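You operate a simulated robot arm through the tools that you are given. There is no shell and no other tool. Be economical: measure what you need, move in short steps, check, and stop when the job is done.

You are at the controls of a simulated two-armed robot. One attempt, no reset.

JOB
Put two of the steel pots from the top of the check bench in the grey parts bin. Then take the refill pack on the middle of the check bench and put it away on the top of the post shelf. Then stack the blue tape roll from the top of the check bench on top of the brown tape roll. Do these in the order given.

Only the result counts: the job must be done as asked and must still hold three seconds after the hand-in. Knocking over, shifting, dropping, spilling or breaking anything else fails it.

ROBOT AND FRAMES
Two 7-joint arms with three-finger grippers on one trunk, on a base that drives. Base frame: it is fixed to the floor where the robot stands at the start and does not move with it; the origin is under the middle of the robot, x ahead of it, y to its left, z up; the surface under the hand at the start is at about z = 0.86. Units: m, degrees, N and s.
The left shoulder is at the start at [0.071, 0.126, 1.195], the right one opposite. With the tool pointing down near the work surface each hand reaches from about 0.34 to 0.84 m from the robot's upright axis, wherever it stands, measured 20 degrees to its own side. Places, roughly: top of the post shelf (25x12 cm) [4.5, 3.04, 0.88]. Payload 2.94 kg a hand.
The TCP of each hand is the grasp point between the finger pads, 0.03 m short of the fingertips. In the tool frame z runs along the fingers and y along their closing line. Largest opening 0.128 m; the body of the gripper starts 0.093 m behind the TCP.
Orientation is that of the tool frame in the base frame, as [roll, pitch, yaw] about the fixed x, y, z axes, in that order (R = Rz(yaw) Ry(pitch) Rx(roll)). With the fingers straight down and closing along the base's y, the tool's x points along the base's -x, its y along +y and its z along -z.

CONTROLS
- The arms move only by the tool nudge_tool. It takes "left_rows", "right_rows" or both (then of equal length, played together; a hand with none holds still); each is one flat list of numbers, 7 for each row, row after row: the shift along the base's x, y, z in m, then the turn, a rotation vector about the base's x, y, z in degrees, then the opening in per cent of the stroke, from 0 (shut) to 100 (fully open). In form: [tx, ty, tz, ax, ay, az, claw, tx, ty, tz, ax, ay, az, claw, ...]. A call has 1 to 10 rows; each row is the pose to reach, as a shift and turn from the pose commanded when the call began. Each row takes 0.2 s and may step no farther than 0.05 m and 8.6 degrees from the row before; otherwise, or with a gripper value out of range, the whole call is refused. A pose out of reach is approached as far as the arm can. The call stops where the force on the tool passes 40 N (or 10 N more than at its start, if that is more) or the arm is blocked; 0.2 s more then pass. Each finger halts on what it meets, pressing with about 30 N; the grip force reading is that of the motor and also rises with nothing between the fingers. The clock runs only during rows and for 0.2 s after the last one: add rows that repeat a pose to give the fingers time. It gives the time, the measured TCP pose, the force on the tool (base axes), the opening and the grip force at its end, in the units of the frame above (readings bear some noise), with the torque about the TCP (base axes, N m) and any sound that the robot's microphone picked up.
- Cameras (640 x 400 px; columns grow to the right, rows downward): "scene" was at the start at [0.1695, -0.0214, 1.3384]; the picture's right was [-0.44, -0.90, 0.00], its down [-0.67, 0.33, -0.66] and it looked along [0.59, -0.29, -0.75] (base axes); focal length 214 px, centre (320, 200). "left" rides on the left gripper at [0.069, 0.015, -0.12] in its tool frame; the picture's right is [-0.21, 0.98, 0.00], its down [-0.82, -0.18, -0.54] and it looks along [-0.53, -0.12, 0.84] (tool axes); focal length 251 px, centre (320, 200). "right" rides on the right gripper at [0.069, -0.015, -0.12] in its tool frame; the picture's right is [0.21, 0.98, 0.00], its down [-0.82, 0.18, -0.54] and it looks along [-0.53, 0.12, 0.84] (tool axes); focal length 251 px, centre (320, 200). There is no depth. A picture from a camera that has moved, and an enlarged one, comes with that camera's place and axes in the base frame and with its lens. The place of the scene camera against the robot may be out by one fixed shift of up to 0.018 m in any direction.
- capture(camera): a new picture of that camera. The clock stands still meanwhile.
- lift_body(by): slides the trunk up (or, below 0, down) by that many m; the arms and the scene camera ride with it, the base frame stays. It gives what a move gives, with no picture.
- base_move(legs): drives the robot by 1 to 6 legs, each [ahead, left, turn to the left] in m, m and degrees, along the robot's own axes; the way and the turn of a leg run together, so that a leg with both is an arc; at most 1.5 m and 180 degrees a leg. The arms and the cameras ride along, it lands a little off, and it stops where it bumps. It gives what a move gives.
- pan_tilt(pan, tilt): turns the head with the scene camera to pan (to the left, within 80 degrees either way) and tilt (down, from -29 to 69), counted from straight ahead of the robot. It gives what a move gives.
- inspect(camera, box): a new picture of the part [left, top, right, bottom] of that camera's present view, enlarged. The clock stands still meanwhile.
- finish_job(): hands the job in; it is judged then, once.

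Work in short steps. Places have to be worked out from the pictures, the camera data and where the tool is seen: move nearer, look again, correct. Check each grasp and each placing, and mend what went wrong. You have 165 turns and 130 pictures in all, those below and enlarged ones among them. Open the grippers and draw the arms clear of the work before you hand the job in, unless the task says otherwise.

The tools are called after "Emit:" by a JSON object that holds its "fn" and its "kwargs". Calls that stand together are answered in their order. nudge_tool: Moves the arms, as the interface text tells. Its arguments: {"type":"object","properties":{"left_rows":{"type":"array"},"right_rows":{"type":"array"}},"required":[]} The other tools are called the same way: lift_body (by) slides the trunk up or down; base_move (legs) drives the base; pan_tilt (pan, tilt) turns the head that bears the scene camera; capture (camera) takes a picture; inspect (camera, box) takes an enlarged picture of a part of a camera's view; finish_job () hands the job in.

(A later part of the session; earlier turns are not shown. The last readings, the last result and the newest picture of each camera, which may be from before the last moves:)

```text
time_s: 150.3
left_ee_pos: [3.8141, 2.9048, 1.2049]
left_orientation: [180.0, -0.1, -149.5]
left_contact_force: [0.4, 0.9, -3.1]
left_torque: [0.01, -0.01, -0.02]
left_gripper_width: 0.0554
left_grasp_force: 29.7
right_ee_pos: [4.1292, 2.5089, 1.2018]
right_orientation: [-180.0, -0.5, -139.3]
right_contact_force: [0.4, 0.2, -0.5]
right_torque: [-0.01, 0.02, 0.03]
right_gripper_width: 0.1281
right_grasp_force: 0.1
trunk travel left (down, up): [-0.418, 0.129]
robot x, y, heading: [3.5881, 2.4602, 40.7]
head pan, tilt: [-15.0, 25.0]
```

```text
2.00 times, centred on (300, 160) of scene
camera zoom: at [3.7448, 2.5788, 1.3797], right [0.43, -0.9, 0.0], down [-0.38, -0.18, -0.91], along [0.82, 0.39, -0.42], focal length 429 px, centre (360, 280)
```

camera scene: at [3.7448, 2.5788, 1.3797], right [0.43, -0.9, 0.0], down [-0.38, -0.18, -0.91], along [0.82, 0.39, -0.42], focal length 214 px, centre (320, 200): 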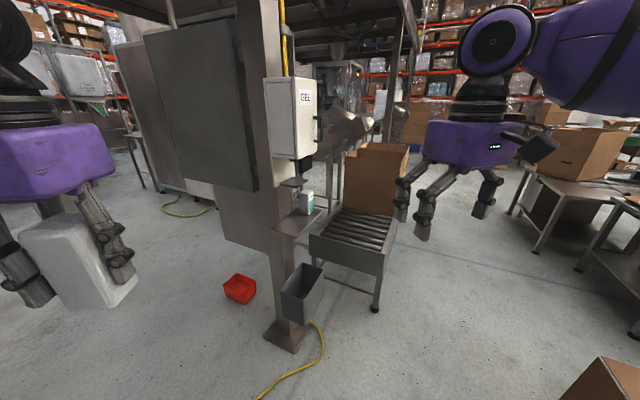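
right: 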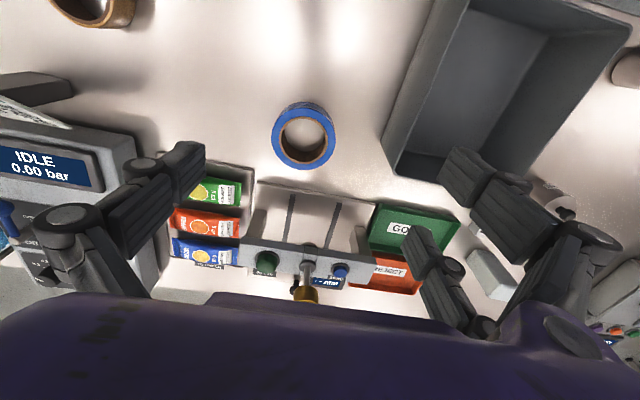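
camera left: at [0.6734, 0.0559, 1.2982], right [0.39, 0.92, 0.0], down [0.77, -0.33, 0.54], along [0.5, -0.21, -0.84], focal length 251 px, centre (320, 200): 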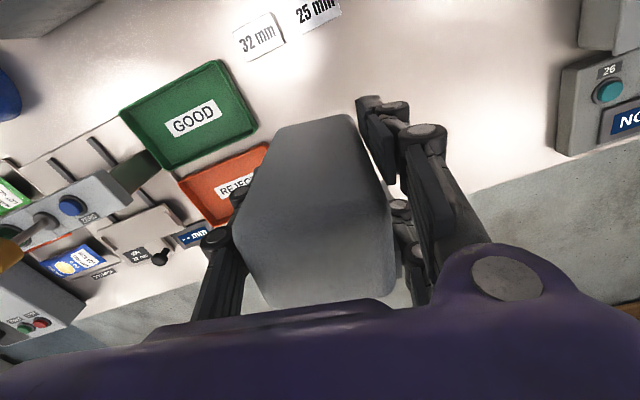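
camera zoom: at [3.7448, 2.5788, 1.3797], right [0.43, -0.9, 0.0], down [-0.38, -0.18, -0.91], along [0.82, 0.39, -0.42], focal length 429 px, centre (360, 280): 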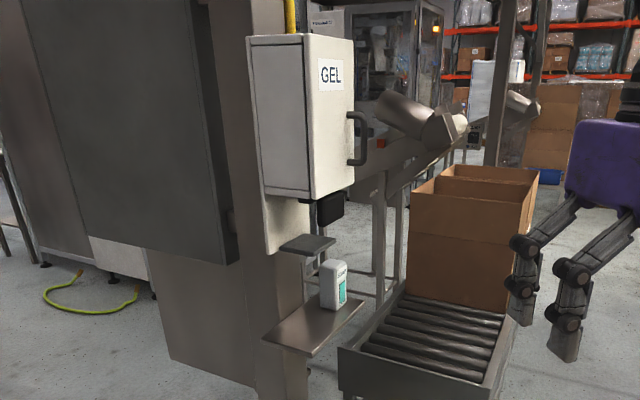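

The shelf has a gel dispenser above: drip plate corner at (4.456, 3.038, 1.045), dispenser body roughly x≥4.40, y≥3.0, z≥1.19. The free front part of the shelf (around 4.385, 3.03) can be reached with the hand leaning back about 15°. I reposition the base with heading about 10°.

Emit:
{"fn": "base_move", "kwargs": {"legs": [[0, 0, -30.7], [0.217, 0.282, 0]]}}

Emit:
{"fn": "pan_tilt", "kwargs": {"pan": -5, "tilt": 25}}

Emit:
{"fn": "capture", "kwargs": {"camera": "scene"}}

Emit:
{"fn": "capture", "kwargs": {"camera": "left"}}

```text
time_s: 154.8
left_ee_pos: [4.1692, 3.0414, 1.206]
left_orientation: [179.9, -0.1, 180.0]
left_contact_force: [0.6, -0.8, -3.2]
left_torque: [0.02, 0.0, 0.0]
left_gripper_width: 0.0555
left_grasp_force: 30.4
right_ee_pos: [4.2409, 2.5416, 1.2023]
right_orientation: [180.0, -0.5, -169.8]
right_contact_force: [-0.6, 0.8, 0.0]
right_torque: [-0.01, 0.0, 0.03]
right_gripper_width: 0.1279
right_grasp_force: 0.1
trunk travel left (down, up): [-0.418, 0.129]
robot x, y, heading: [3.7534, 2.7704, 10.0]
head pan, tilt: [-15.0, 25.0]
```

```text
time_s: 155.6
left_ee_pos: [4.1691, 3.0422, 1.2049]
left_orientation: [180.0, -0.1, -179.9]
left_contact_force: [-0.4, 0.1, -2.9]
left_torque: [0.01, -0.04, 0.02]
left_gripper_width: 0.0557
left_grasp_force: 30.3
right_ee_pos: [4.2424, 2.5414, 1.2013]
right_orientation: [180.0, -0.5, -169.8]
right_contact_force: [-0.3, -0.5, -0.2]
right_torque: [-0.03, 0.02, 0.0]
right_gripper_width: 0.1281
right_grasp_force: 0.0
trunk travel left (down, up): [-0.418, 0.129]
robot x, y, heading: [3.7502, 2.772, 10.0]
head pan, tilt: [-5.0, 25.0]
```

```text
38 pictures are left
camera scene: at [3.9384, 2.81, 1.3796], right [0.09, -1.0, 0.0], down [-0.42, -0.04, -0.91], along [0.9, 0.08, -0.42], focal length 214 px, centre (320, 200)
```

scene: 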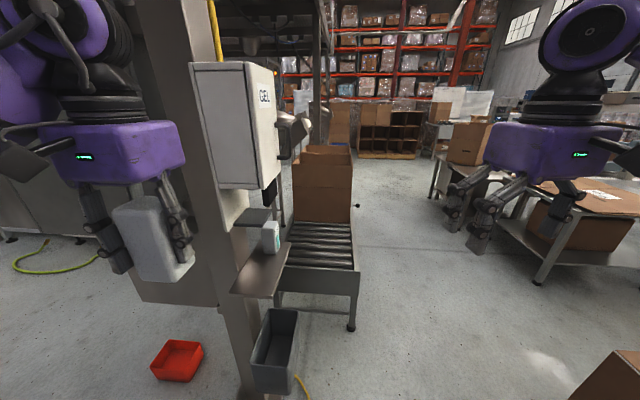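

```text
37 pictures are left
camera left: at [4.0999, 3.0556, 1.3257], right [0.21, 0.98, 0.0], down [0.82, -0.18, 0.54], along [0.53, -0.11, -0.84], focal length 251 px, centre (320, 200)
```

left: 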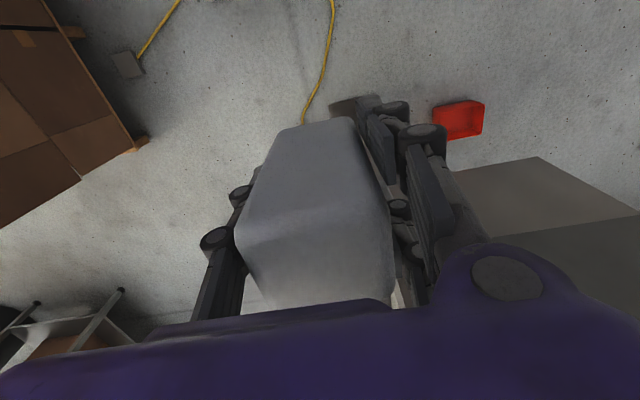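

With the calibrated camera shift: shelf x 4.365–4.62, y 2.965–3.095; drip plate from x 4.463, y 3.013; existing pack at x≈4.55. I aim for (4.41, 3.005). I lean the hand back 12° and lower in front of the shelf, then will slide in.

Emit:
{"fn": "nudge_tool", "kwargs": {"left_rows": [0, -0.005, -0.03, 0, -4, 0, 28, 0.005, -0.012, -0.07, 0, -8, 0, 28, 0.01, -0.02, -0.11, 0, -12, 0, 28, 0.02, -0.028, -0.15, 0, -12, 0, 28, 0.03, -0.034, -0.19, 0, -12, 0, 28, 0.04, -0.037, -0.215, 0, -12, 0, 28, 0.05, -0.037, -0.22, 0, -12, 0, 28]}}

Emit:
{"fn": "capture", "kwargs": {"camera": "scene"}}

Emit:
{"fn": "capture", "kwargs": {"camera": "left"}}

```text
time_s: 157.2
left_ee_pos: [4.2188, 3.0051, 0.9852]
left_orientation: [179.7, 11.9, -180.0]
left_contact_force: [-0.2, 0.2, -2.7]
left_torque: [0.02, 0.01, 0.04]
left_gripper_width: 0.0553
left_grasp_force: 29.6
right_ee_pos: [4.243, 2.5425, 1.202]
right_orientation: [180.0, -0.5, -169.9]
right_contact_force: [1.3, 0.2, -0.4]
right_torque: [-0.01, 0.06, 0.02]
right_gripper_width: 0.1277
right_grasp_force: 0.1
trunk travel left (down, up): [-0.418, 0.129]
robot x, y, heading: [3.7469, 2.7686, 9.8]
head pan, tilt: [-5.0, 25.0]
```

```text
36 pictures are left
camera scene: at [3.9387, 2.8098, 1.3796], right [0.09, -1.0, 0.0], down [-0.42, -0.04, -0.91], along [0.9, 0.08, -0.42], focal length 214 px, centre (320, 200)
```

scene: 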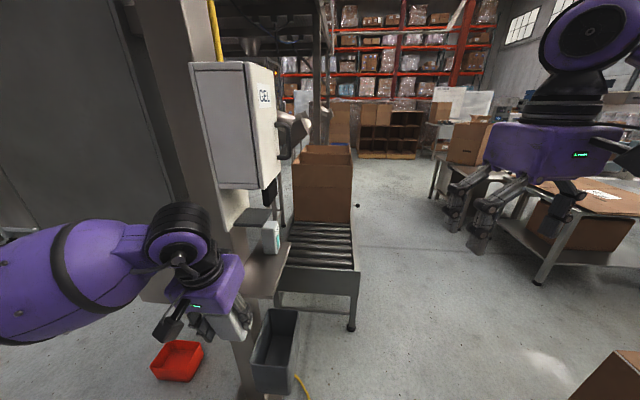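

```text
35 pictures are left
camera left: at [4.1264, 3.0186, 1.0882], right [0.21, 0.98, 0.05], down [0.69, -0.18, 0.7], along [0.69, -0.11, -0.71], focal length 251 px, centre (320, 200)
```

left: 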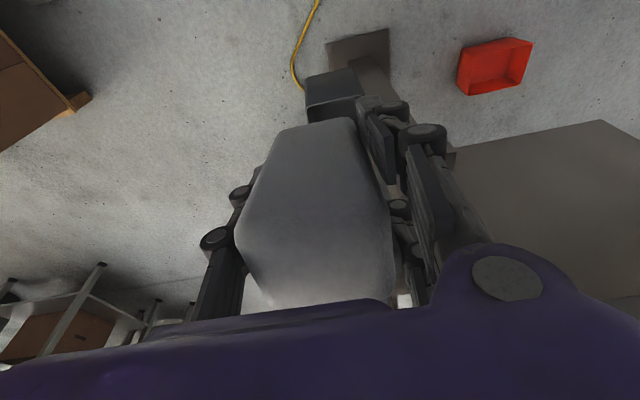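

Clear below the dispenser, pack base about 4 cm above shelf level. I slide forward over the shelf.

Emit:
{"fn": "nudge_tool", "kwargs": {"left_rows": [0.04, 0, 0, 0, 0, 0, 28, 0.08, 0, 0, 0, 0, 0, 28, 0.12, 0, 0, 0, 0, 0, 28, 0.15, 0, 0, 0, 0, 0, 28, 0.178, 0, 0, 0, 0, 0, 28]}}

Emit:
{"fn": "inspect", "kwargs": {"camera": "scene", "box": [160, 170, 340, 320]}}

Emit:
{"fn": "capture", "kwargs": {"camera": "right"}}

```text
time_s: 158.3
left_ee_pos: [4.3978, 3.0022, 0.9854]
left_orientation: [179.9, 11.9, 180.0]
left_contact_force: [1.0, 0.3, -3.1]
left_torque: [0.02, 0.01, -0.03]
left_gripper_width: 0.0554
left_grasp_force: 30.4
right_ee_pos: [4.2443, 2.5425, 1.201]
right_orientation: [-179.9, -0.5, -169.8]
right_contact_force: [-0.3, 0.2, 0.3]
right_torque: [0.02, -0.01, -0.04]
right_gripper_width: 0.1279
right_grasp_force: 0.0
trunk travel left (down, up): [-0.418, 0.129]
robot x, y, heading: [3.7495, 2.7719, 10.2]
head pan, tilt: [-5.0, 25.0]
```

```text
2.67 times, centred on (250, 245) of scene
camera zoom: at [3.9392, 2.8095, 1.3795], right [0.09, -1.0, 0.0], down [-0.42, -0.04, -0.91], along [0.9, 0.08, -0.42], focal length 572 px, centre (507, 80)
```

zoom: 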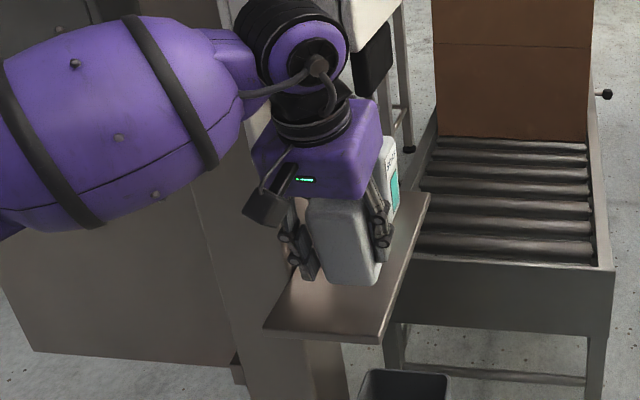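

```text
33 pictures are left
camera right: at [4.1779, 2.5157, 1.3209], right [-0.38, 0.92, 0.0], down [0.78, 0.32, 0.53], along [0.49, 0.21, -0.85], focal length 251 px, centre (320, 200)
```

right: 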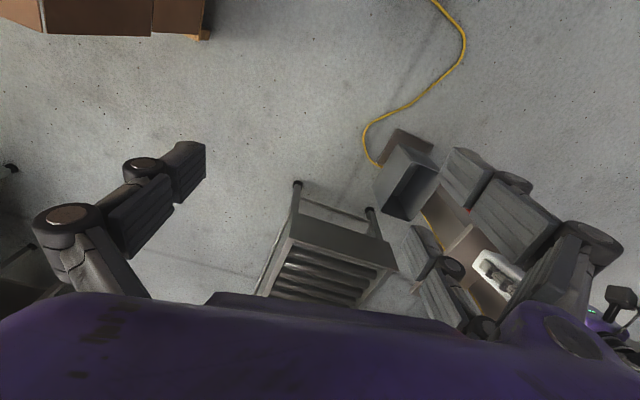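

The pack is over the front part. I shift 12 mm in and to the left for margin, then lower until contact.

Emit:
{"fn": "nudge_tool", "kwargs": {"left_rows": [0.006, 0.006, 0, 0, 0, 0, 28, 0.012, 0.012, -0.01, 0, 0, 0, 28, 0.012, 0.012, -0.022, 0, 0, 0, 28, 0.012, 0.012, -0.032, 0, 0, 0, 28, 0.012, 0.012, -0.038, 0, 0, 0, 28, 0.012, 0.012, -0.043, 0, 0, 0, 28]}}

```text
time_s: 159.8
left_ee_pos: [4.4091, 3.0157, 0.9422]
left_orientation: [179.8, 12.0, 180.0]
left_contact_force: [-0.1, -0.5, -2.1]
left_torque: [0.01, -0.01, 0.02]
left_gripper_width: 0.0556
left_grasp_force: 29.7
right_ee_pos: [4.2412, 2.5422, 1.2016]
right_orientation: [-180.0, -0.5, -169.8]
right_contact_force: [-0.2, -1.0, 0.7]
right_torque: [0.0, -0.01, 0.03]
right_gripper_width: 0.1279
right_grasp_force: 0.0
trunk travel left (down, up): [-0.418, 0.129]
robot x, y, heading: [3.7523, 2.7723, 10.1]
head pan, tilt: [-5.0, 25.0]
```

Emit:
{"fn": "nudge_tool", "kwargs": {"left_rows": [0, 0, -0.004, 0, 0, 0, 28, 0, 0, -0.008, 0, 0, 0, 28, 0, 0, -0.011, 0, 0, 0, 28]}}

Emit:
{"fn": "inspect", "kwargs": {"camera": "scene", "box": [200, 180, 320, 320]}}

```text
time_s: 160.6
left_ee_pos: [4.4095, 3.0163, 0.9366]
left_orientation: [-180.0, 12.3, 179.8]
left_contact_force: [-3.3, 0.7, 16.9]
left_torque: [-0.23, 0.36, 0.0]
left_gripper_width: 0.0554
left_grasp_force: 30.6
right_ee_pos: [4.2398, 2.5418, 1.2023]
right_orientation: [-180.0, -0.3, -169.8]
right_contact_force: [-0.1, -1.8, -0.5]
right_torque: [-0.01, 0.0, 0.0]
right_gripper_width: 0.1281
right_grasp_force: 0.1
trunk travel left (down, up): [-0.418, 0.129]
robot x, y, heading: [3.7518, 2.7716, 10.4]
head pan, tilt: [-5.0, 25.0]
```

```text
2.86 times, centred on (260, 250) of scene
camera zoom: at [3.9361, 2.8094, 1.3802], right [0.09, -1.0, 0.0], down [-0.42, -0.04, -0.91], along [0.9, 0.08, -0.42], focal length 613 px, centre (491, 57)
```

zoom: 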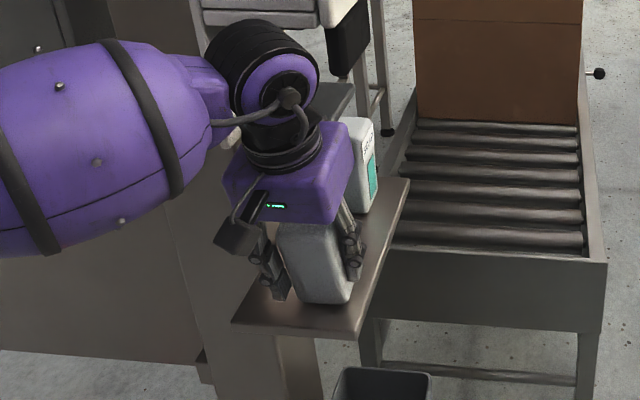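

The bottom back edge is on the shelf with margin all round. I release slowly so the pack settles upright.

Emit:
{"fn": "nudge_tool", "kwargs": {"left_rows": [0, 0, 0.002, 0, 0, 0, 42, 0, 0, 0.002, 0, 0, 0, 43.5, 0, 0, 0.002, 0, 0, 0, 44.5, 0, 0, 0.002, 0, 0, 0, 46, 0, 0, 0.002, 0, 0, 0, 48, 0, 0, 0.002, 0, 0, 0, 51, 0, 0, 0.002, 0, 0, 0, 55]}}

Emit:
{"fn": "inspect", "kwargs": {"camera": "scene", "box": [200, 180, 320, 320]}}

Emit:
{"fn": "capture", "kwargs": {"camera": "left"}}

```text
time_s: 162.2
left_ee_pos: [4.4095, 3.0159, 0.9345]
left_orientation: [180.0, 11.9, -179.9]
left_contact_force: [0.2, 0.5, 0.1]
left_torque: [0.0, 0.04, -0.01]
left_gripper_width: 0.0705
left_grasp_force: 0.0
right_ee_pos: [4.2418, 2.5416, 1.2008]
right_orientation: [-180.0, -0.4, -169.8]
right_contact_force: [0.1, 0.5, 1.2]
right_torque: [-0.01, -0.02, -0.03]
right_gripper_width: 0.1282
right_grasp_force: 0.0
trunk travel left (down, up): [-0.418, 0.129]
robot x, y, heading: [3.7494, 2.7698, 10.1]
head pan, tilt: [-5.0, 25.0]
```

```text
2.86 times, centred on (260, 250) of scene
camera zoom: at [3.9382, 2.8098, 1.3797], right [0.09, -1.0, 0.0], down [-0.42, -0.04, -0.91], along [0.9, 0.08, -0.42], focal length 613 px, centre (491, 57)
```

zoom: 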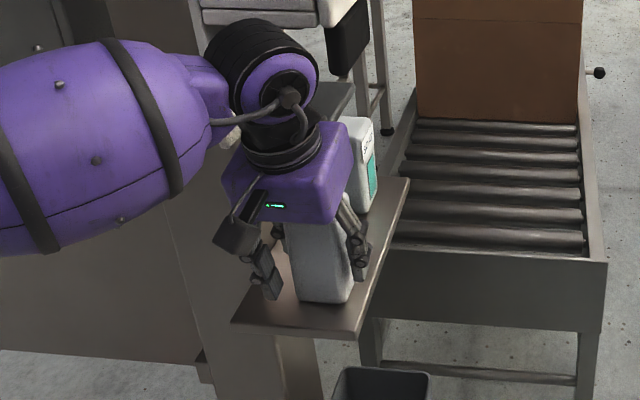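

```text
30 pictures are left
camera left: at [4.3161, 3.0307, 1.0375], right [0.21, 0.98, 0.05], down [0.69, -0.18, 0.7], along [0.69, -0.11, -0.71], focal length 251 px, centre (320, 200)
```

left: 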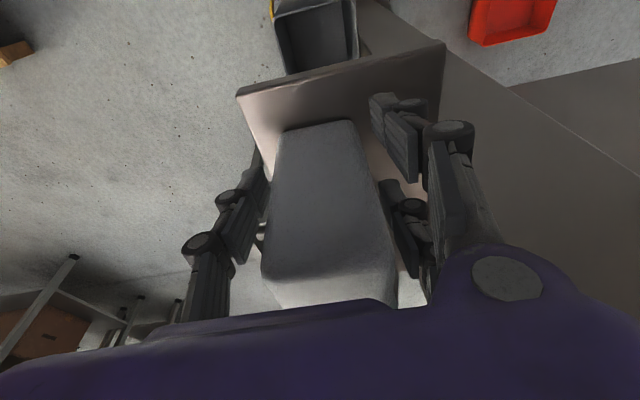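

The pack stands upright on the shelf. I open a little more and withdraw straight back.

Emit:
{"fn": "nudge_tool", "kwargs": {"left_rows": [0, 0, 0, 0, 0, 0, 63, -0.01, 0, 0.002, 0, 0, 0, 64, -0.04, 0, 0.004, 0, 0, 0, 64, -0.08, 0, 0.008, 0, 0, 0, 64, -0.12, 0, 0.02, 0, 0, 0, 64, -0.16, 0, 0.05, 0, 0, 0, 64, -0.18, 0, 0.09, 0, 4, 0, 80, -0.19, 0, 0.13, 0, 8, 0, 100, -0.2, 0, 0.17, 0, 12, 0, 100]}}

Emit:
{"fn": "inspect", "kwargs": {"camera": "scene", "box": [180, 160, 320, 320]}}

```text
time_s: 164.2
left_ee_pos: [4.2089, 3.0151, 1.1042]
left_orientation: [179.9, -0.2, 179.9]
left_contact_force: [-0.2, 0.1, 0.9]
left_torque: [0.0, -0.02, -0.01]
left_gripper_width: 0.128
left_grasp_force: 0.1
right_ee_pos: [4.2423, 2.5411, 1.2016]
right_orientation: [180.0, -0.5, -169.7]
right_contact_force: [0.9, 0.7, -0.5]
right_torque: [0.01, -0.01, -0.02]
right_gripper_width: 0.1278
right_grasp_force: 0.1
trunk travel left (down, up): [-0.418, 0.129]
robot x, y, heading: [3.749, 2.7674, 10.5]
head pan, tilt: [-5.0, 25.0]
```

```text
2.50 times, centred on (250, 240) of scene
camera zoom: at [3.9381, 2.8092, 1.3797], right [0.09, -1.0, 0.0], down [-0.42, -0.04, -0.91], along [0.9, 0.08, -0.42], focal length 536 px, centre (495, 100)
```

zoom: 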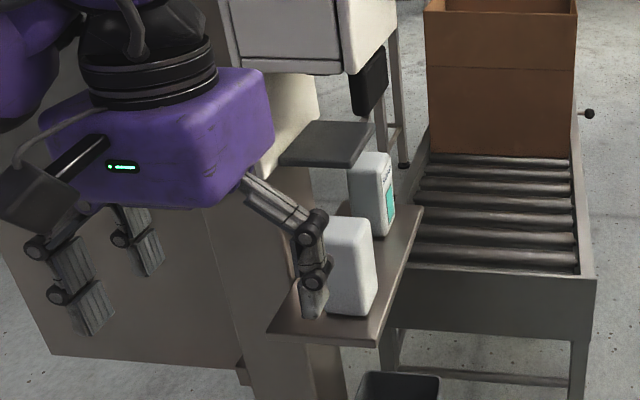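

Both packs stand upright on the shelf. I raise the left hand to travel height and drive back along the aisle.

Emit:
{"fn": "nudge_tool", "kwargs": {"left_rows": [-0.01, 0, 0.04, 0, 0, 0, 100, -0.02, 0, 0.08, 0, 0, 0, 100, -0.03, 0, 0.1, 0, 0, 0, 100]}}

Emit:
{"fn": "base_move", "kwargs": {"legs": [[-0.3, 0, 0], [0, -0.12, -10.5], [-1.3, 0, 0], [-1.3, 0, 0]]}}

```text
time_s: 164.9
left_ee_pos: [4.1776, 3.0169, 1.205]
left_orientation: [179.9, -0.2, -179.9]
left_contact_force: [-0.8, -0.1, 0.2]
left_torque: [0.0, -0.05, 0.04]
left_gripper_width: 0.128
left_grasp_force: 0.0
right_ee_pos: [4.2401, 2.5432, 1.2006]
right_orientation: [180.0, -0.4, -169.8]
right_contact_force: [0.4, -0.8, -1.4]
right_torque: [0.0, -0.03, -0.03]
right_gripper_width: 0.1281
right_grasp_force: 0.1
trunk travel left (down, up): [-0.418, 0.129]
robot x, y, heading: [3.7524, 2.7707, 10.2]
head pan, tilt: [-5.0, 25.0]
```

```text
time_s: 180.6
left_ee_pos: [1.3333, 2.7731, 1.2046]
left_orientation: [179.9, -0.2, 169.3]
left_contact_force: [0.3, -0.6, -0.9]
left_torque: [0.0, -0.01, 0.0]
left_gripper_width: 0.1278
left_grasp_force: 0.1
right_ee_pos: [1.3085, 2.296, 1.2009]
right_orientation: [-180.0, -0.5, 179.5]
right_contact_force: [0.7, 0.2, -0.4]
right_torque: [0.0, 0.03, -0.01]
right_gripper_width: 0.1281
right_grasp_force: 0.0
trunk travel left (down, up): [-0.418, 0.129]
robot x, y, heading: [0.8686, 2.611, -0.7]
head pan, tilt: [-5.0, 25.0]
```

Emit:
{"fn": "base_move", "kwargs": {"legs": [[-1.3, 0, 0.7], [-0.5, 0, 0], [0, -1.5, 0], [0, -1.5, 0]]}}

```text
time_s: 186.3
left_ee_pos: [0.1223, 2.7664, 1.2014]
left_orientation: [179.7, -0.6, 167.4]
left_contact_force: [0.7, 0.5, -0.1]
left_torque: [0.03, 0.01, 0.02]
left_gripper_width: 0.1282
left_grasp_force: 0.0
right_ee_pos: [0.0887, 2.296, 1.1986]
right_orientation: [179.6, -0.7, 178.3]
right_contact_force: [0.3, -0.3, 0.1]
right_torque: [-0.01, 0.0, -0.03]
right_gripper_width: 0.1278
right_grasp_force: 0.2
trunk travel left (down, up): [-0.418, 0.129]
robot x, y, heading: [-0.3462, 2.6267, -1.5]
head pan, tilt: [-5.0, 25.0]
stopped in leg 1: the robot was blocked; the commanded pose is now the measured one
```

Blocked at x = −0.35; I look to the left to see what touches.

Emit:
{"fn": "pan_tilt", "kwargs": {"pan": 80, "tilt": 25}}

Emit:
{"fn": "capture", "kwargs": {"camera": "scene"}}

```text
time_s: 187.9
left_ee_pos: [0.1247, 2.7675, 1.2001]
left_orientation: [179.6, -0.7, 167.6]
left_contact_force: [0.2, 0.8, 0.4]
left_torque: [0.0, -0.02, 0.0]
left_gripper_width: 0.1281
left_grasp_force: 0.1
right_ee_pos: [0.0931, 2.2963, 1.198]
right_orientation: [179.7, -0.7, 178.5]
right_contact_force: [-0.6, 0.0, -1.0]
right_torque: [0.04, 0.0, -0.01]
right_gripper_width: 0.1278
right_grasp_force: 0.0
trunk travel left (down, up): [-0.418, 0.129]
robot x, y, heading: [-0.346, 2.6256, -1.3]
head pan, tilt: [80.0, 25.0]
```

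```text
28 pictures are left
camera scene: at [-0.2257, 2.7173, 1.3797], right [0.98, -0.2, -0.01], down [-0.09, -0.41, -0.91], along [0.18, 0.89, -0.42], focal length 214 px, centre (320, 200)
```

scene: 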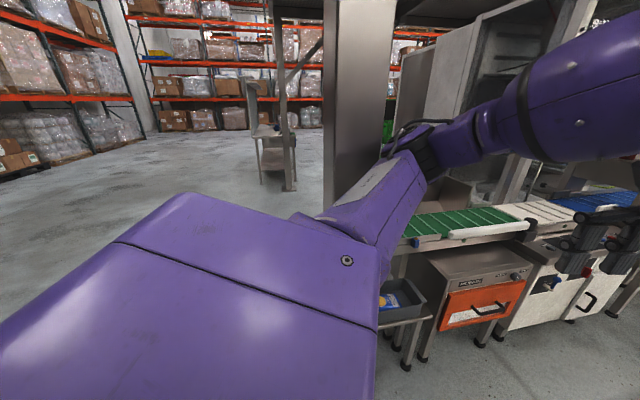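

My left elbow met the mezzanine post. I ease forward, move right 0.45 m (free there), then go back and across.

Emit:
{"fn": "base_move", "kwargs": {"legs": [[0.05, 0, 0], [0, -0.45, 1.3], [-0.6, 0, 0]]}}

Emit:
{"fn": "pan_tilt", "kwargs": {"pan": -10, "tilt": 40}}

```text
time_s: 195.9
left_ee_pos: [-0.4382, 2.3383, 1.202]
left_orientation: [179.9, -0.3, 169.0]
left_contact_force: [-0.8, -0.2, 0.5]
left_torque: [0.01, -0.02, -0.02]
left_gripper_width: 0.128
left_grasp_force: 0.0
right_ee_pos: [-0.4605, 1.8652, 1.2008]
right_orientation: [180.0, -0.5, 179.8]
right_contact_force: [-0.5, -0.3, -0.3]
right_torque: [-0.04, -0.06, 0.0]
right_gripper_width: 0.128
right_grasp_force: 0.0
trunk travel left (down, up): [-0.418, 0.129]
robot x, y, heading: [-0.9022, 2.1776, -0.2]
head pan, tilt: [80.0, 25.0]
```

```text
time_s: 197.5
left_ee_pos: [-0.4388, 2.337, 1.2021]
left_orientation: [-180.0, -0.3, 169.1]
left_contact_force: [-0.6, -0.1, 0.0]
left_torque: [-0.01, -0.02, -0.03]
left_gripper_width: 0.1281
left_grasp_force: 0.1
right_ee_pos: [-0.4602, 1.8647, 1.2014]
right_orientation: [-180.0, -0.5, 179.7]
right_contact_force: [0.1, -0.9, -0.8]
right_torque: [-0.02, 0.0, 0.02]
right_gripper_width: 0.1279
right_grasp_force: 0.0
trunk travel left (down, up): [-0.418, 0.129]
robot x, y, heading: [-0.9021, 2.1784, -0.2]
head pan, tilt: [-10.0, 40.0]
```

Emit:
{"fn": "base_move", "kwargs": {"legs": [[0, -1.35, 0], [0, -1.28, 0.2]]}}

```text
time_s: 220.3
left_ee_pos: [-0.4262, -0.251, 1.2014]
left_orientation: [-180.0, -0.5, 169.7]
left_contact_force: [0.0, -0.1, 0.3]
left_torque: [0.0, 0.0, 0.02]
left_gripper_width: 0.128
left_grasp_force: 0.1
right_ee_pos: [-0.4423, -0.7241, 1.2016]
right_orientation: [-180.0, -0.5, -179.7]
right_contact_force: [0.1, 1.8, 0.7]
right_torque: [0.0, -0.02, 0.03]
right_gripper_width: 0.1279
right_grasp_force: 0.0
trunk travel left (down, up): [-0.418, 0.129]
robot x, y, heading: [-0.8872, -0.4202, 0.8]
head pan, tilt: [-10.0, 40.0]
```

Emit:
{"fn": "base_move", "kwargs": {"legs": [[0.85, 0, -0.8]]}}

Emit:
{"fn": "capture", "kwargs": {"camera": "scene"}}

Emit:
{"fn": "capture", "kwargs": {"camera": "right"}}

```text
time_s: 224.8
left_ee_pos: [0.4282, -0.2621, 1.201]
left_orientation: [180.0, -0.4, 168.4]
left_contact_force: [0.4, -1.0, 1.0]
left_torque: [0.01, 0.03, -0.01]
left_gripper_width: 0.1281
left_grasp_force: 0.1
right_ee_pos: [0.4005, -0.7354, 1.2016]
right_orientation: [-180.0, -0.6, 179.2]
right_contact_force: [0.5, -0.3, 0.0]
right_torque: [0.01, -0.03, -0.01]
right_gripper_width: 0.1282
right_grasp_force: 0.1
trunk travel left (down, up): [-0.418, 0.129]
robot x, y, heading: [-0.0359, -0.4199, -0.6]
head pan, tilt: [-10.0, 40.0]
```

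```text
27 pictures are left
camera scene: at [0.1443, -0.4231, 1.3564], right [-0.19, -0.98, 0.0], down [-0.63, 0.12, -0.77], along [0.75, -0.14, -0.64], focal length 214 px, centre (320, 200)
```

scene: 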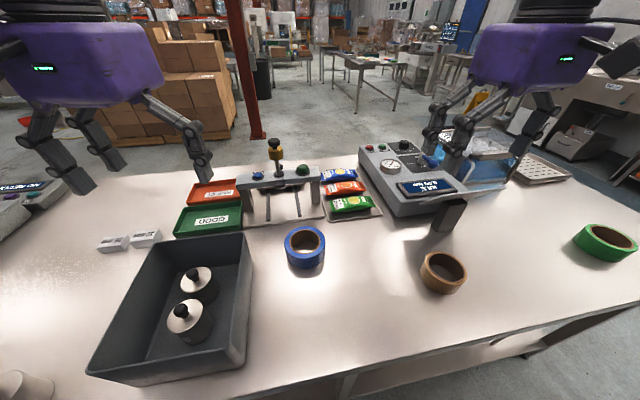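

```text
26 pictures are left
camera right: at [0.3339, -0.7492, 1.321], right [-0.2, 0.98, 0.0], down [0.83, 0.17, 0.53], along [0.52, 0.11, -0.85], focal length 251 px, centre (320, 200)
```

right: 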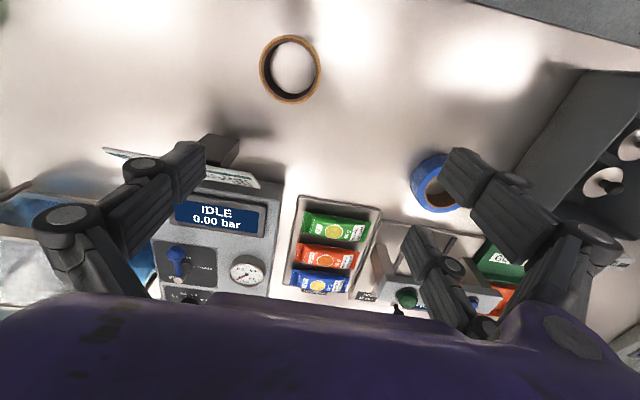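

Blue roll ≈ [0.511, −0.466], OD ≈ 0.11; brown ≈ [0.375, −0.785], OD ≈ 0.095. I move the right hand over the blue roll and the left one out of the way.

Emit:
{"fn": "nudge_tool", "kwargs": {"left_rows": [0, 0.03, 0, 0, 0, 0, 100, 0, 0.06, 0, 0, 0, 0, 100, 0, 0.09, 0, 0, 0, 0, 100, 0, 0.12, 0, 0, 0, 0, 100, 0, 0.15, 0, 0, 0, 0, 100, 0, 0.18, 0, 0, 0, 0, 100, 0, 0.21, 0, 0, 0, 0, 100, 0, 0.22, 0, 0, 0, 0, 100], "right_rows": [0.014, 0.034, 0, 0, 0, 0, 100, 0.028, 0.068, 0, 0, 0, 0, 100, 0.042, 0.102, 0, 0, 0, 0, 100, 0.056, 0.136, 0, 0, 0, 0, 100, 0.07, 0.17, -0.02, 0, 0, 0, 100, 0.084, 0.204, -0.045, 0, 0, 0, 100, 0.098, 0.238, -0.07, 0, 0, 0, 100, 0.11, 0.269, -0.1, 0, 0.6, 0.8, 100]}}

Emit:
{"fn": "capture", "kwargs": {"camera": "right"}}

```text
time_s: 226.6
left_ee_pos: [0.4287, -0.0425, 1.2015]
left_orientation: [-180.0, -0.4, 168.4]
left_contact_force: [0.1, -0.1, -0.1]
left_torque: [0.02, -0.03, 0.0]
left_gripper_width: 0.1278
left_grasp_force: 0.1
right_ee_pos: [0.4826, -0.5372, 1.1262]
right_orientation: [179.9, -0.6, 179.2]
right_contact_force: [-0.4, -0.4, 0.0]
right_torque: [-0.01, 0.02, -0.01]
right_gripper_width: 0.1281
right_grasp_force: 0.1
right hand out of reach, approached as far as the arm can: row 6, 7, 8
trunk travel left (down, up): [-0.418, 0.129]
robot x, y, heading: [-0.0351, -0.4176, -1.0]
head pan, tilt: [-10.0, 40.0]
```

```text
25 pictures are left
camera right: at [0.414, -0.551, 1.2462], right [-0.2, 0.98, 0.0], down [0.83, 0.17, 0.53], along [0.52, 0.11, -0.85], focal length 251 px, centre (320, 200)
```

right: 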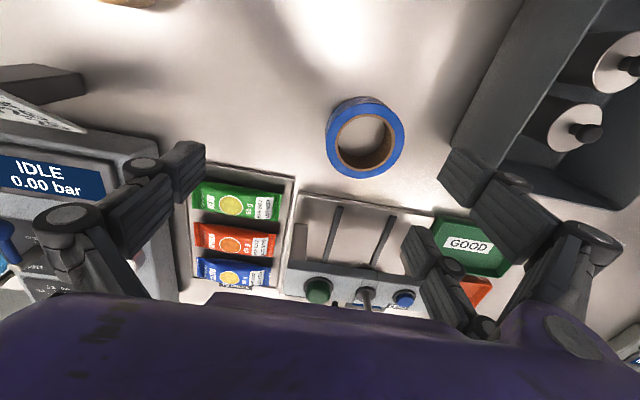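

The right arm can't cross that far inward; I shift the base 0.21 m left so both rolls lie to the right hand's side.

Emit:
{"fn": "base_move", "kwargs": {"legs": [[0, 0.21, 0.8]]}}

```text
time_s: 229.1
left_ee_pos: [0.4228, 0.1753, 1.2025]
left_orientation: [179.9, -0.4, 169.6]
left_contact_force: [-0.8, -0.2, -0.1]
left_torque: [-0.01, 0.01, -0.01]
left_gripper_width: 0.1279
left_grasp_force: 0.0
right_ee_pos: [0.4843, -0.3183, 1.1273]
right_orientation: [-180.0, -0.6, -179.7]
right_contact_force: [0.0, 0.0, 0.5]
right_torque: [0.02, 0.0, -0.02]
right_gripper_width: 0.1282
right_grasp_force: 0.0
trunk travel left (down, up): [-0.418, 0.129]
robot x, y, heading: [-0.0338, -0.21, 0.2]
head pan, tilt: [-10.0, 40.0]
```

Emit:
{"fn": "nudge_tool", "kwargs": {"right_rows": [0, -0.035, 0, 0, 0, 0, 100, 0, -0.07, 0, 0, 0, 0, 100, 0, -0.105, 0, 0, 0, 0, 100, 0, -0.14, 0, 0, 0, 0, 100]}}

```text
time_s: 230.1
left_ee_pos: [0.4212, 0.1753, 1.2035]
left_orientation: [179.9, -0.4, 169.5]
left_contact_force: [-0.2, -0.2, 1.2]
left_torque: [0.02, 0.0, -0.02]
left_gripper_width: 0.1278
left_grasp_force: 0.0
right_ee_pos: [0.4821, -0.459, 1.1266]
right_orientation: [179.9, -0.6, -179.5]
right_contact_force: [-0.5, -0.5, 0.2]
right_torque: [0.02, 0.01, 0.0]
right_gripper_width: 0.1278
right_grasp_force: 0.0
trunk travel left (down, up): [-0.418, 0.129]
robot x, y, heading: [-0.0361, -0.2092, 0.5]
head pan, tilt: [-10.0, 40.0]
```

Commands track the measured pose. I move over the roll and look.

Emit:
{"fn": "nudge_tool", "kwargs": {"right_rows": [0.018, -0.003, -0.03, 0, 0.3, -0.3, 100, 0.035, -0.005, -0.06, 0, 0.6, -0.5, 100]}}

Emit:
{"fn": "capture", "kwargs": {"camera": "right"}}

```text
time_s: 230.7
left_ee_pos: [0.4229, 0.1755, 1.2023]
left_orientation: [-180.0, -0.4, 169.6]
left_contact_force: [-0.4, 0.8, 0.0]
left_torque: [0.0, 0.01, -0.03]
left_gripper_width: 0.1279
left_grasp_force: 0.2
right_ee_pos: [0.5202, -0.4623, 1.0642]
right_orientation: [179.9, -1.2, 179.8]
right_contact_force: [-0.5, 0.1, 0.5]
right_torque: [0.0, 0.02, 0.03]
right_gripper_width: 0.1279
right_grasp_force: 0.0
trunk travel left (down, up): [-0.418, 0.129]
robot x, y, heading: [-0.0346, -0.2081, 0.4]
head pan, tilt: [-10.0, 40.0]
```

```text
24 pictures are left
camera right: at [0.4547, -0.476, 1.1851], right [-0.21, 0.98, 0.01], down [0.83, 0.18, 0.52], along [0.51, 0.12, -0.85], focal length 251 px, centre (320, 200)
```

right: 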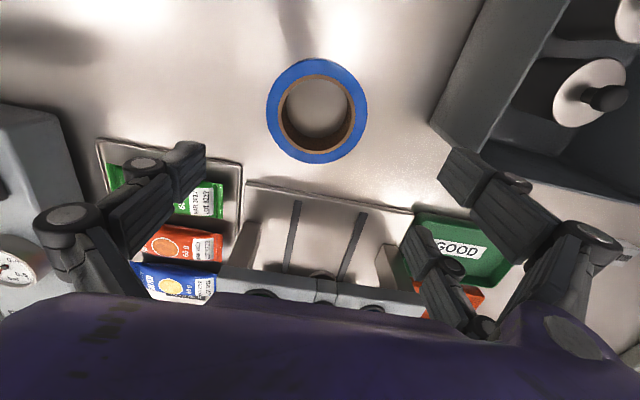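

The ring is centred at about [0.513, −0.464], OD ≈ 0.109. I centre and descend around it fully open.

Emit:
{"fn": "nudge_tool", "kwargs": {"right_rows": [-0.004, -0.001, -0.03, 0, -0.6, 0, 100, -0.007, -0.002, -0.07, 0, -1.2, 0, 100, -0.007, -0.002, -0.1, 0, -1.2, 0, 100, -0.007, -0.002, -0.115, 0, -1.2, 0, 100]}}

Emit:
{"fn": "capture", "kwargs": {"camera": "right"}}

```text
time_s: 231.7
left_ee_pos: [0.4224, 0.1762, 1.2033]
left_orientation: [179.9, -0.4, 169.6]
left_contact_force: [0.8, -0.6, 0.0]
left_torque: [-0.01, -0.03, 0.01]
left_gripper_width: 0.1281
left_grasp_force: 0.0
right_ee_pos: [0.5137, -0.4651, 0.9492]
right_orientation: [179.9, -0.1, 179.9]
right_contact_force: [0.2, -1.0, 0.5]
right_torque: [-0.01, 0.02, 0.0]
right_gripper_width: 0.1277
right_grasp_force: 0.0
trunk travel left (down, up): [-0.418, 0.129]
robot x, y, heading: [-0.0362, -0.2122, 0.1]
head pan, tilt: [-10.0, 40.0]
```

```text
23 pictures are left
camera right: at [0.4443, -0.4789, 1.0693], right [-0.21, 0.98, 0.0], down [0.82, 0.18, 0.54], along [0.53, 0.11, -0.84], focal length 251 px, centre (320, 200)
```

right: 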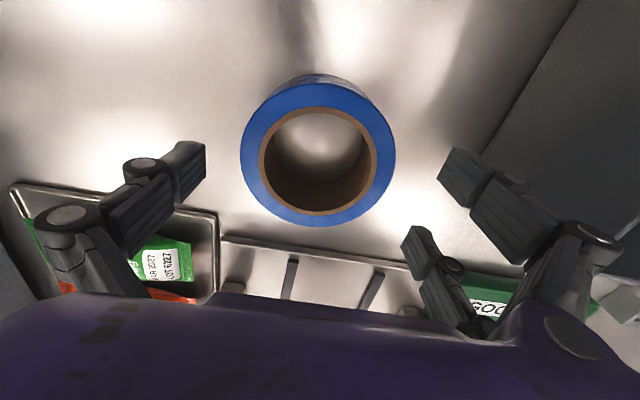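

Centred. I descend the last 5 cm slowly.

Emit:
{"fn": "nudge_tool", "kwargs": {"right_rows": [0, -0.001, -0.015, 0, 0, 0, 100, 0, -0.001, -0.03, 0, 0, 0, 100, 0, -0.001, -0.042, 0, 0, 0, 100, 0, -0.001, -0.052, 0, 0, 0, 100]}}

Emit:
{"fn": "capture", "kwargs": {"camera": "right"}}

```text
time_s: 232.7
left_ee_pos: [0.423, 0.1762, 1.2025]
left_orientation: [-179.9, -0.4, 169.5]
left_contact_force: [-0.4, -0.3, 0.5]
left_torque: [0.0, 0.01, 0.03]
left_gripper_width: 0.1281
left_grasp_force: 0.1
right_ee_pos: [0.5134, -0.4658, 0.8976]
right_orientation: [179.9, 0.1, 179.8]
right_contact_force: [-0.2, -0.3, 0.2]
right_torque: [-0.01, 0.04, -0.01]
right_gripper_width: 0.1281
right_grasp_force: 0.2
trunk travel left (down, up): [-0.418, 0.129]
robot x, y, heading: [-0.0329, -0.2052, 0.4]
head pan, tilt: [-10.0, 40.0]
```

```text
22 pictures are left
camera right: at [0.4433, -0.4799, 1.0184], right [-0.21, 0.98, 0.0], down [0.82, 0.18, 0.54], along [0.53, 0.11, -0.84], focal length 251 px, centre (320, 200)
```

right: 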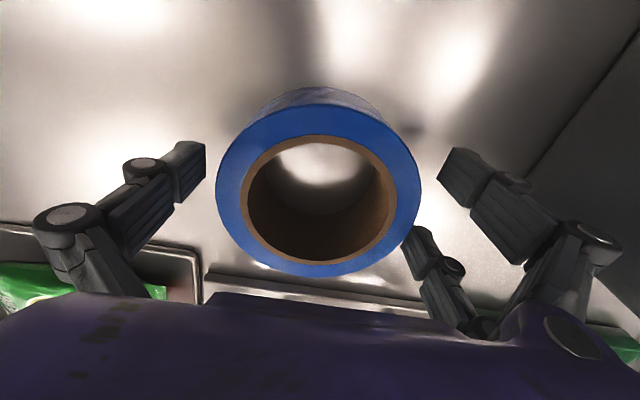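

The ring is perfectly centred between the fingers. I close.

Emit:
{"fn": "nudge_tool", "kwargs": {"right_rows": [0, 0, 0, 0, 0, 0, 92, 0, 0, 0, 0, 0, 0, 86, 0, 0, 0, 0, 0, 0, 80, 0, 0, 0, 0, 0, 0, 72, 0, 0, 0, 0, 0, 0, 65, 0, 0, 0, 0, 0, 0, 65]}}

Emit:
{"fn": "nudge_tool", "kwargs": {"right_rows": [0, 0, 0.015, 0, 0, 0, 62, 0, 0, 0.04, 0, 0, 0, 62, 0, 0, 0.07, 0, 0, 0, 62, 0, 0, 0.1, 0, 0, 0, 62, 0, 0, 0.13, 0, 0, 0, 62, 0, 0, 0.16, 0, 0, 0, 62]}}

Emit:
{"fn": "capture", "kwargs": {"camera": "right"}}

```text
time_s: 234.1
left_ee_pos: [0.423, 0.1763, 1.2018]
left_orientation: [-179.8, -0.4, 169.5]
left_contact_force: [0.4, 0.5, 0.0]
left_torque: [0.02, -0.04, 0.01]
left_gripper_width: 0.1281
left_grasp_force: 0.1
right_ee_pos: [0.5134, -0.4651, 0.8998]
right_orientation: [179.9, 0.1, 179.7]
right_contact_force: [0.8, 0.6, 2.7]
right_torque: [0.15, 0.2, 0.0]
right_gripper_width: 0.1076
right_grasp_force: 29.9
trunk travel left (down, up): [-0.418, 0.129]
robot x, y, heading: [-0.0373, -0.2079, 0.3]
head pan, tilt: [-10.0, 40.0]
```

```text
time_s: 235.5
left_ee_pos: [0.423, 0.1753, 1.2027]
left_orientation: [180.0, -0.4, 169.4]
left_contact_force: [0.6, 0.7, -0.8]
left_torque: [0.02, -0.02, 0.01]
left_gripper_width: 0.128
left_grasp_force: 0.0
right_ee_pos: [0.5125, -0.4658, 1.0602]
right_orientation: [-180.0, 0.0, 179.8]
right_contact_force: [0.8, 1.6, -2.0]
right_torque: [0.0, 0.0, 0.0]
right_gripper_width: 0.1075
right_grasp_force: 29.7
trunk travel left (down, up): [-0.418, 0.129]
robot x, y, heading: [-0.0357, -0.2079, 0.5]
head pan, tilt: [-10.0, 40.0]
```

```text
21 pictures are left
camera right: at [0.4433, -0.4808, 1.1798], right [-0.21, 0.98, 0.0], down [0.82, 0.18, 0.54], along [0.53, 0.11, -0.84], focal length 251 px, centre (320, 200)
```

right: 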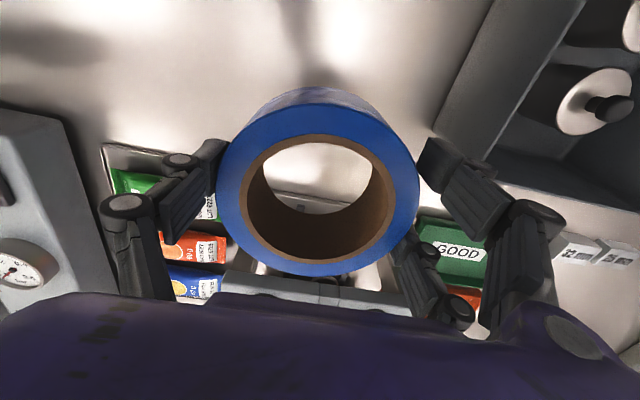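

Held (107.5 mm). I raise further and carry it toward the brown roll, keeping near the front edge.

Emit:
{"fn": "nudge_tool", "kwargs": {"right_rows": [-0.025, 0, 0.03, 0, 0, 0, 62, -0.055, -0.01, 0.06, 0, 0, 0, 62, -0.085, -0.04, 0.07, 0, 0, 0, 62, -0.11, -0.08, 0.07, 0, 0, 0, 62, -0.13, -0.12, 0.07, 0, 0, 0, 62, -0.14, -0.165, 0.07, 0, 0, 0, 62, -0.142, -0.21, 0.07, 0, 0, 0, 62, -0.142, -0.255, 0.07, 0, 0, 0, 62, -0.142, -0.295, 0.07, 0, 0, 0, 62, -0.142, -0.32, 0.07, 0, 0, 0, 62]}}

Emit:
{"fn": "capture", "kwargs": {"camera": "right"}}

Emit:
{"fn": "pan_tilt", "kwargs": {"pan": -40, "tilt": 45}}

Emit:
{"fn": "capture", "kwargs": {"camera": "scene"}}

```text
time_s: 237.7
left_ee_pos: [0.4223, 0.1765, 1.2018]
left_orientation: [179.8, -0.4, 169.6]
left_contact_force: [0.2, -0.2, -0.2]
left_torque: [0.0, -0.02, 0.0]
left_gripper_width: 0.1279
left_grasp_force: 0.2
right_ee_pos: [0.3703, -0.7868, 1.1289]
right_orientation: [179.9, -0.1, 179.9]
right_contact_force: [0.0, 0.0, -0.8]
right_torque: [-0.02, 0.03, 0.01]
right_gripper_width: 0.1079
right_grasp_force: 30.2
trunk travel left (down, up): [-0.418, 0.129]
robot x, y, heading: [-0.0343, -0.208, 0.2]
head pan, tilt: [-10.0, 40.0]
```

```text
20 pictures are left
camera right: at [0.3011, -0.8014, 1.249], right [-0.21, 0.98, 0.0], down [0.82, 0.18, 0.54], along [0.53, 0.12, -0.84], focal length 251 px, centre (320, 200)
```

right: 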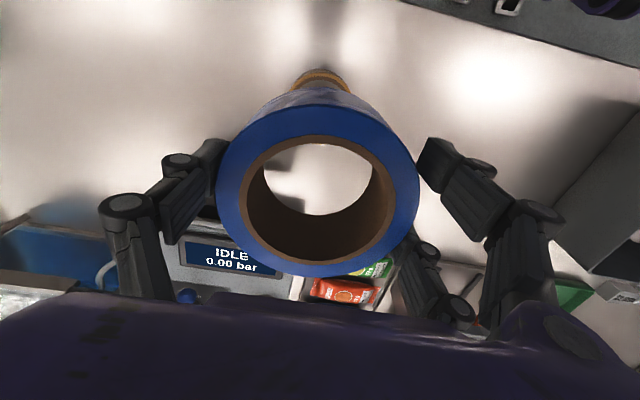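

```text
time_s: 238.7
left_ee_pos: [0.4235, 0.1765, 1.2018]
left_orientation: [179.9, -0.4, 169.5]
left_contact_force: [-0.2, -0.6, -0.1]
left_torque: [-0.01, 0.02, 0.01]
left_gripper_width: 0.1279
left_grasp_force: 0.1
right_ee_pos: [0.3707, -0.786, 1.1299]
right_orientation: [179.9, 0.0, 179.7]
right_contact_force: [-0.4, -1.2, -0.6]
right_torque: [0.0, 0.02, 0.0]
right_gripper_width: 0.1074
right_grasp_force: 29.5
trunk travel left (down, up): [-0.418, 0.129]
robot x, y, heading: [-0.035, -0.2065, 0.2]
head pan, tilt: [-40.0, 45.0]
```

```text
19 pictures are left
camera scene: at [0.1263, -0.2457, 1.3502], right [-0.62, -0.79, 0.0], down [-0.55, 0.43, -0.72], along [0.56, -0.44, -0.7], focal length 214 px, centre (320, 200)
```

scene: 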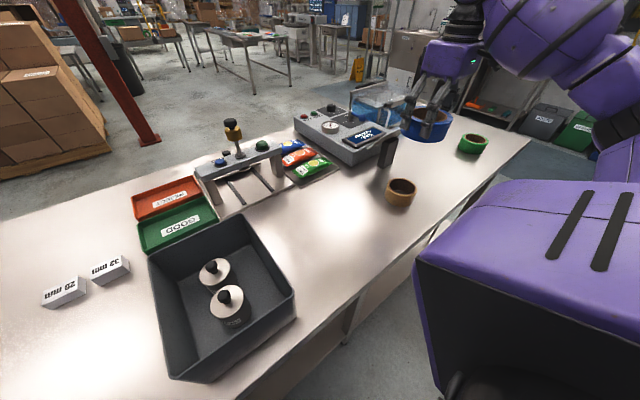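

Brown roll refined to about [0.379, −0.787]. I centre above and lower to about 2 cm above it, then check.

Emit:
{"fn": "nudge_tool", "kwargs": {"right_rows": [0.005, -0.001, -0.03, 0, 0, 0, 62, 0.009, -0.001, -0.07, 0, 0, 0, 62, 0.009, -0.001, -0.11, 0, 0, 0, 62, 0.009, -0.001, -0.14, 0, 0, 0, 62, 0.009, -0.001, -0.16, 0, 0, 0, 62]}}

Emit:
{"fn": "inspect", "kwargs": {"camera": "scene", "box": [340, 120, 470, 230]}}

Emit:
{"fn": "capture", "kwargs": {"camera": "right"}}

```text
time_s: 239.9
left_ee_pos: [0.4222, 0.1759, 1.2025]
left_orientation: [179.9, -0.4, 169.6]
left_contact_force: [0.7, 1.1, 0.1]
left_torque: [-0.02, 0.01, 0.02]
left_gripper_width: 0.1279
left_grasp_force: 0.1
right_ee_pos: [0.3796, -0.7869, 0.9696]
right_orientation: [179.9, 0.0, 179.8]
right_contact_force: [-0.4, 0.3, -2.4]
right_torque: [0.01, 0.03, -0.01]
right_gripper_width: 0.1075
right_grasp_force: 30.1
trunk travel left (down, up): [-0.418, 0.129]
robot x, y, heading: [-0.0364, -0.2074, 0.3]
head pan, tilt: [-40.0, 45.0]
```

```text
3.64 times, centred on (405, 175) of scene
camera zoom: at [0.1243, -0.2472, 1.3491], right [-0.64, -0.77, 0.0], down [-0.54, 0.45, -0.71], along [0.54, -0.45, -0.71], focal length 780 px, centre (11, 291)
```

zoom: 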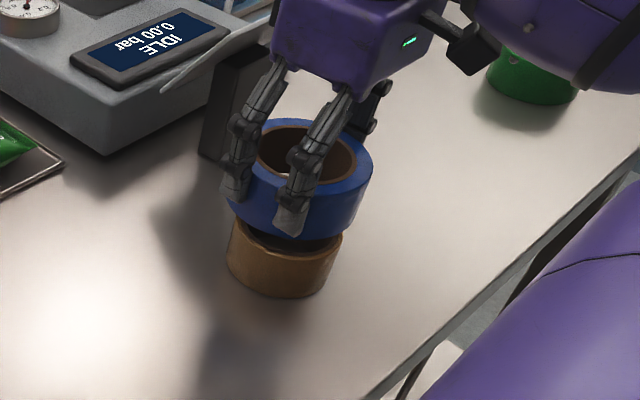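

```text
17 pictures are left
camera right: at [0.3111, -0.8009, 1.0883], right [-0.21, 0.98, 0.0], down [0.82, 0.18, 0.54], along [0.53, 0.12, -0.84], focal length 251 px, centre (320, 200)
```

right: 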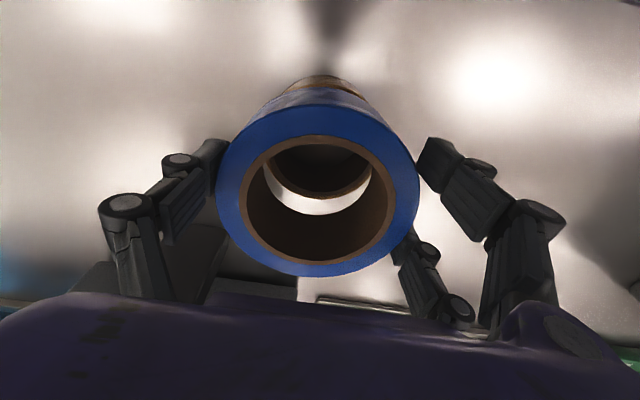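

Aligned within a few mm. I adjust by (+3, −3) mm and lower to contact.

Emit:
{"fn": "nudge_tool", "kwargs": {"right_rows": [0.003, -0.003, -0.008, 0, 0, 0, 62, 0.003, -0.003, -0.014, 0, 0, 0, 62, 0.003, -0.003, -0.019, 0, 0, 0, 62, 0.003, -0.003, -0.024, 0, 0, 0, 62]}}

```text
time_s: 240.9
left_ee_pos: [0.4217, 0.177, 1.2023]
left_orientation: [-180.0, -0.4, 169.5]
left_contact_force: [-0.2, 0.0, -0.2]
left_torque: [-0.06, 0.0, -0.01]
left_gripper_width: 0.1279
left_grasp_force: 0.1
right_ee_pos: [0.3827, -0.7887, 0.9476]
right_orientation: [-179.9, 0.1, 179.8]
right_contact_force: [0.4, -1.8, 6.1]
right_torque: [0.07, 0.2, 0.1]
right_gripper_width: 0.1078
right_grasp_force: 30.2
trunk travel left (down, up): [-0.418, 0.129]
robot x, y, heading: [-0.0342, -0.2073, 0.2]
head pan, tilt: [-40.0, 45.0]
```

Contact felt (6 N). I check the stack before releasing.

Emit:
{"fn": "inspect", "kwargs": {"camera": "scene", "box": [340, 120, 470, 230]}}

Emit:
{"fn": "capture", "kwargs": {"camera": "right"}}

```text
3.64 times, centred on (405, 175) of scene
camera zoom: at [0.1236, -0.2466, 1.3493], right [-0.64, -0.77, 0.0], down [-0.54, 0.45, -0.71], along [0.54, -0.45, -0.71], focal length 780 px, centre (11, 291)
```

zoom: 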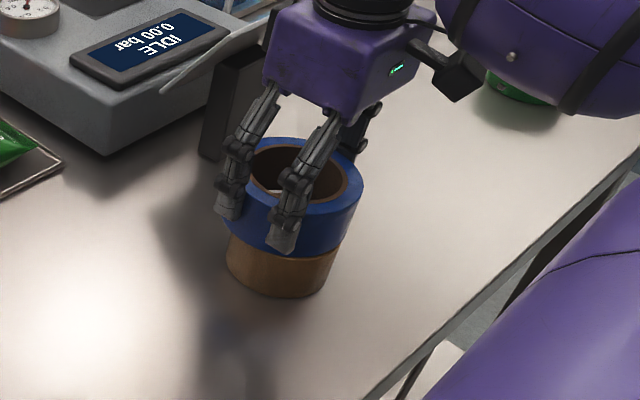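

```text
15 pictures are left
camera right: at [0.3131, -0.8033, 1.0665], right [-0.21, 0.98, 0.0], down [0.82, 0.18, 0.54], along [0.53, 0.11, -0.84], focal length 251 px, centre (320, 200)
```

right: 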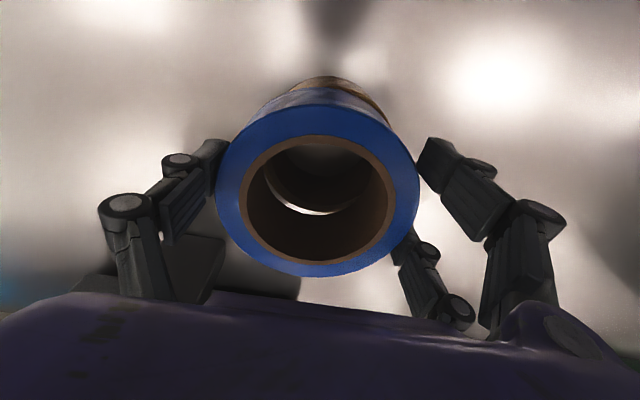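

Well aligned. I release slowly.

Emit:
{"fn": "nudge_tool", "kwargs": {"right_rows": [0, 0, 0.001, 0, 0, 0, 80, 0, 0, 0.001, 0, 0, 0, 84, 0, 0, 0.001, 0, 0, 0, 87, 0, 0, 0.001, 0, 0, 0, 92, 0, 0, 0.001, 0, 0, 0, 100, 0, 0, 0.001, 0, 0, 0, 100]}}

Emit:
{"fn": "capture", "kwargs": {"camera": "right"}}

```text
time_s: 242.3
left_ee_pos: [0.4227, 0.1762, 1.2021]
left_orientation: [180.0, -0.4, 169.4]
left_contact_force: [0.0, 0.0, 0.8]
left_torque: [-0.01, 0.02, 0.01]
left_gripper_width: 0.1279
left_grasp_force: 0.1
right_ee_pos: [0.3832, -0.7899, 0.9465]
right_orientation: [-179.9, 0.0, 179.8]
right_contact_force: [0.9, -0.1, 0.3]
right_torque: [0.0, 0.0, 0.01]
right_gripper_width: 0.1282
right_grasp_force: 0.0
trunk travel left (down, up): [-0.418, 0.129]
robot x, y, heading: [-0.0379, -0.2087, 0.2]
head pan, tilt: [-40.0, 45.0]
```

```text
14 pictures are left
camera right: at [0.3134, -0.8036, 1.0659], right [-0.21, 0.98, 0.0], down [0.82, 0.18, 0.54], along [0.53, 0.11, -0.84], focal length 251 px, centre (320, 200)
```

right: 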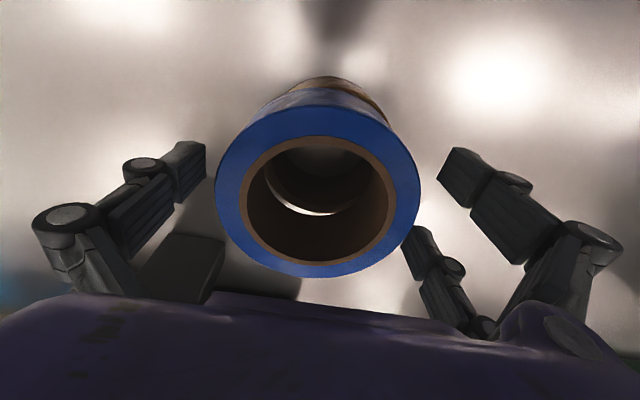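

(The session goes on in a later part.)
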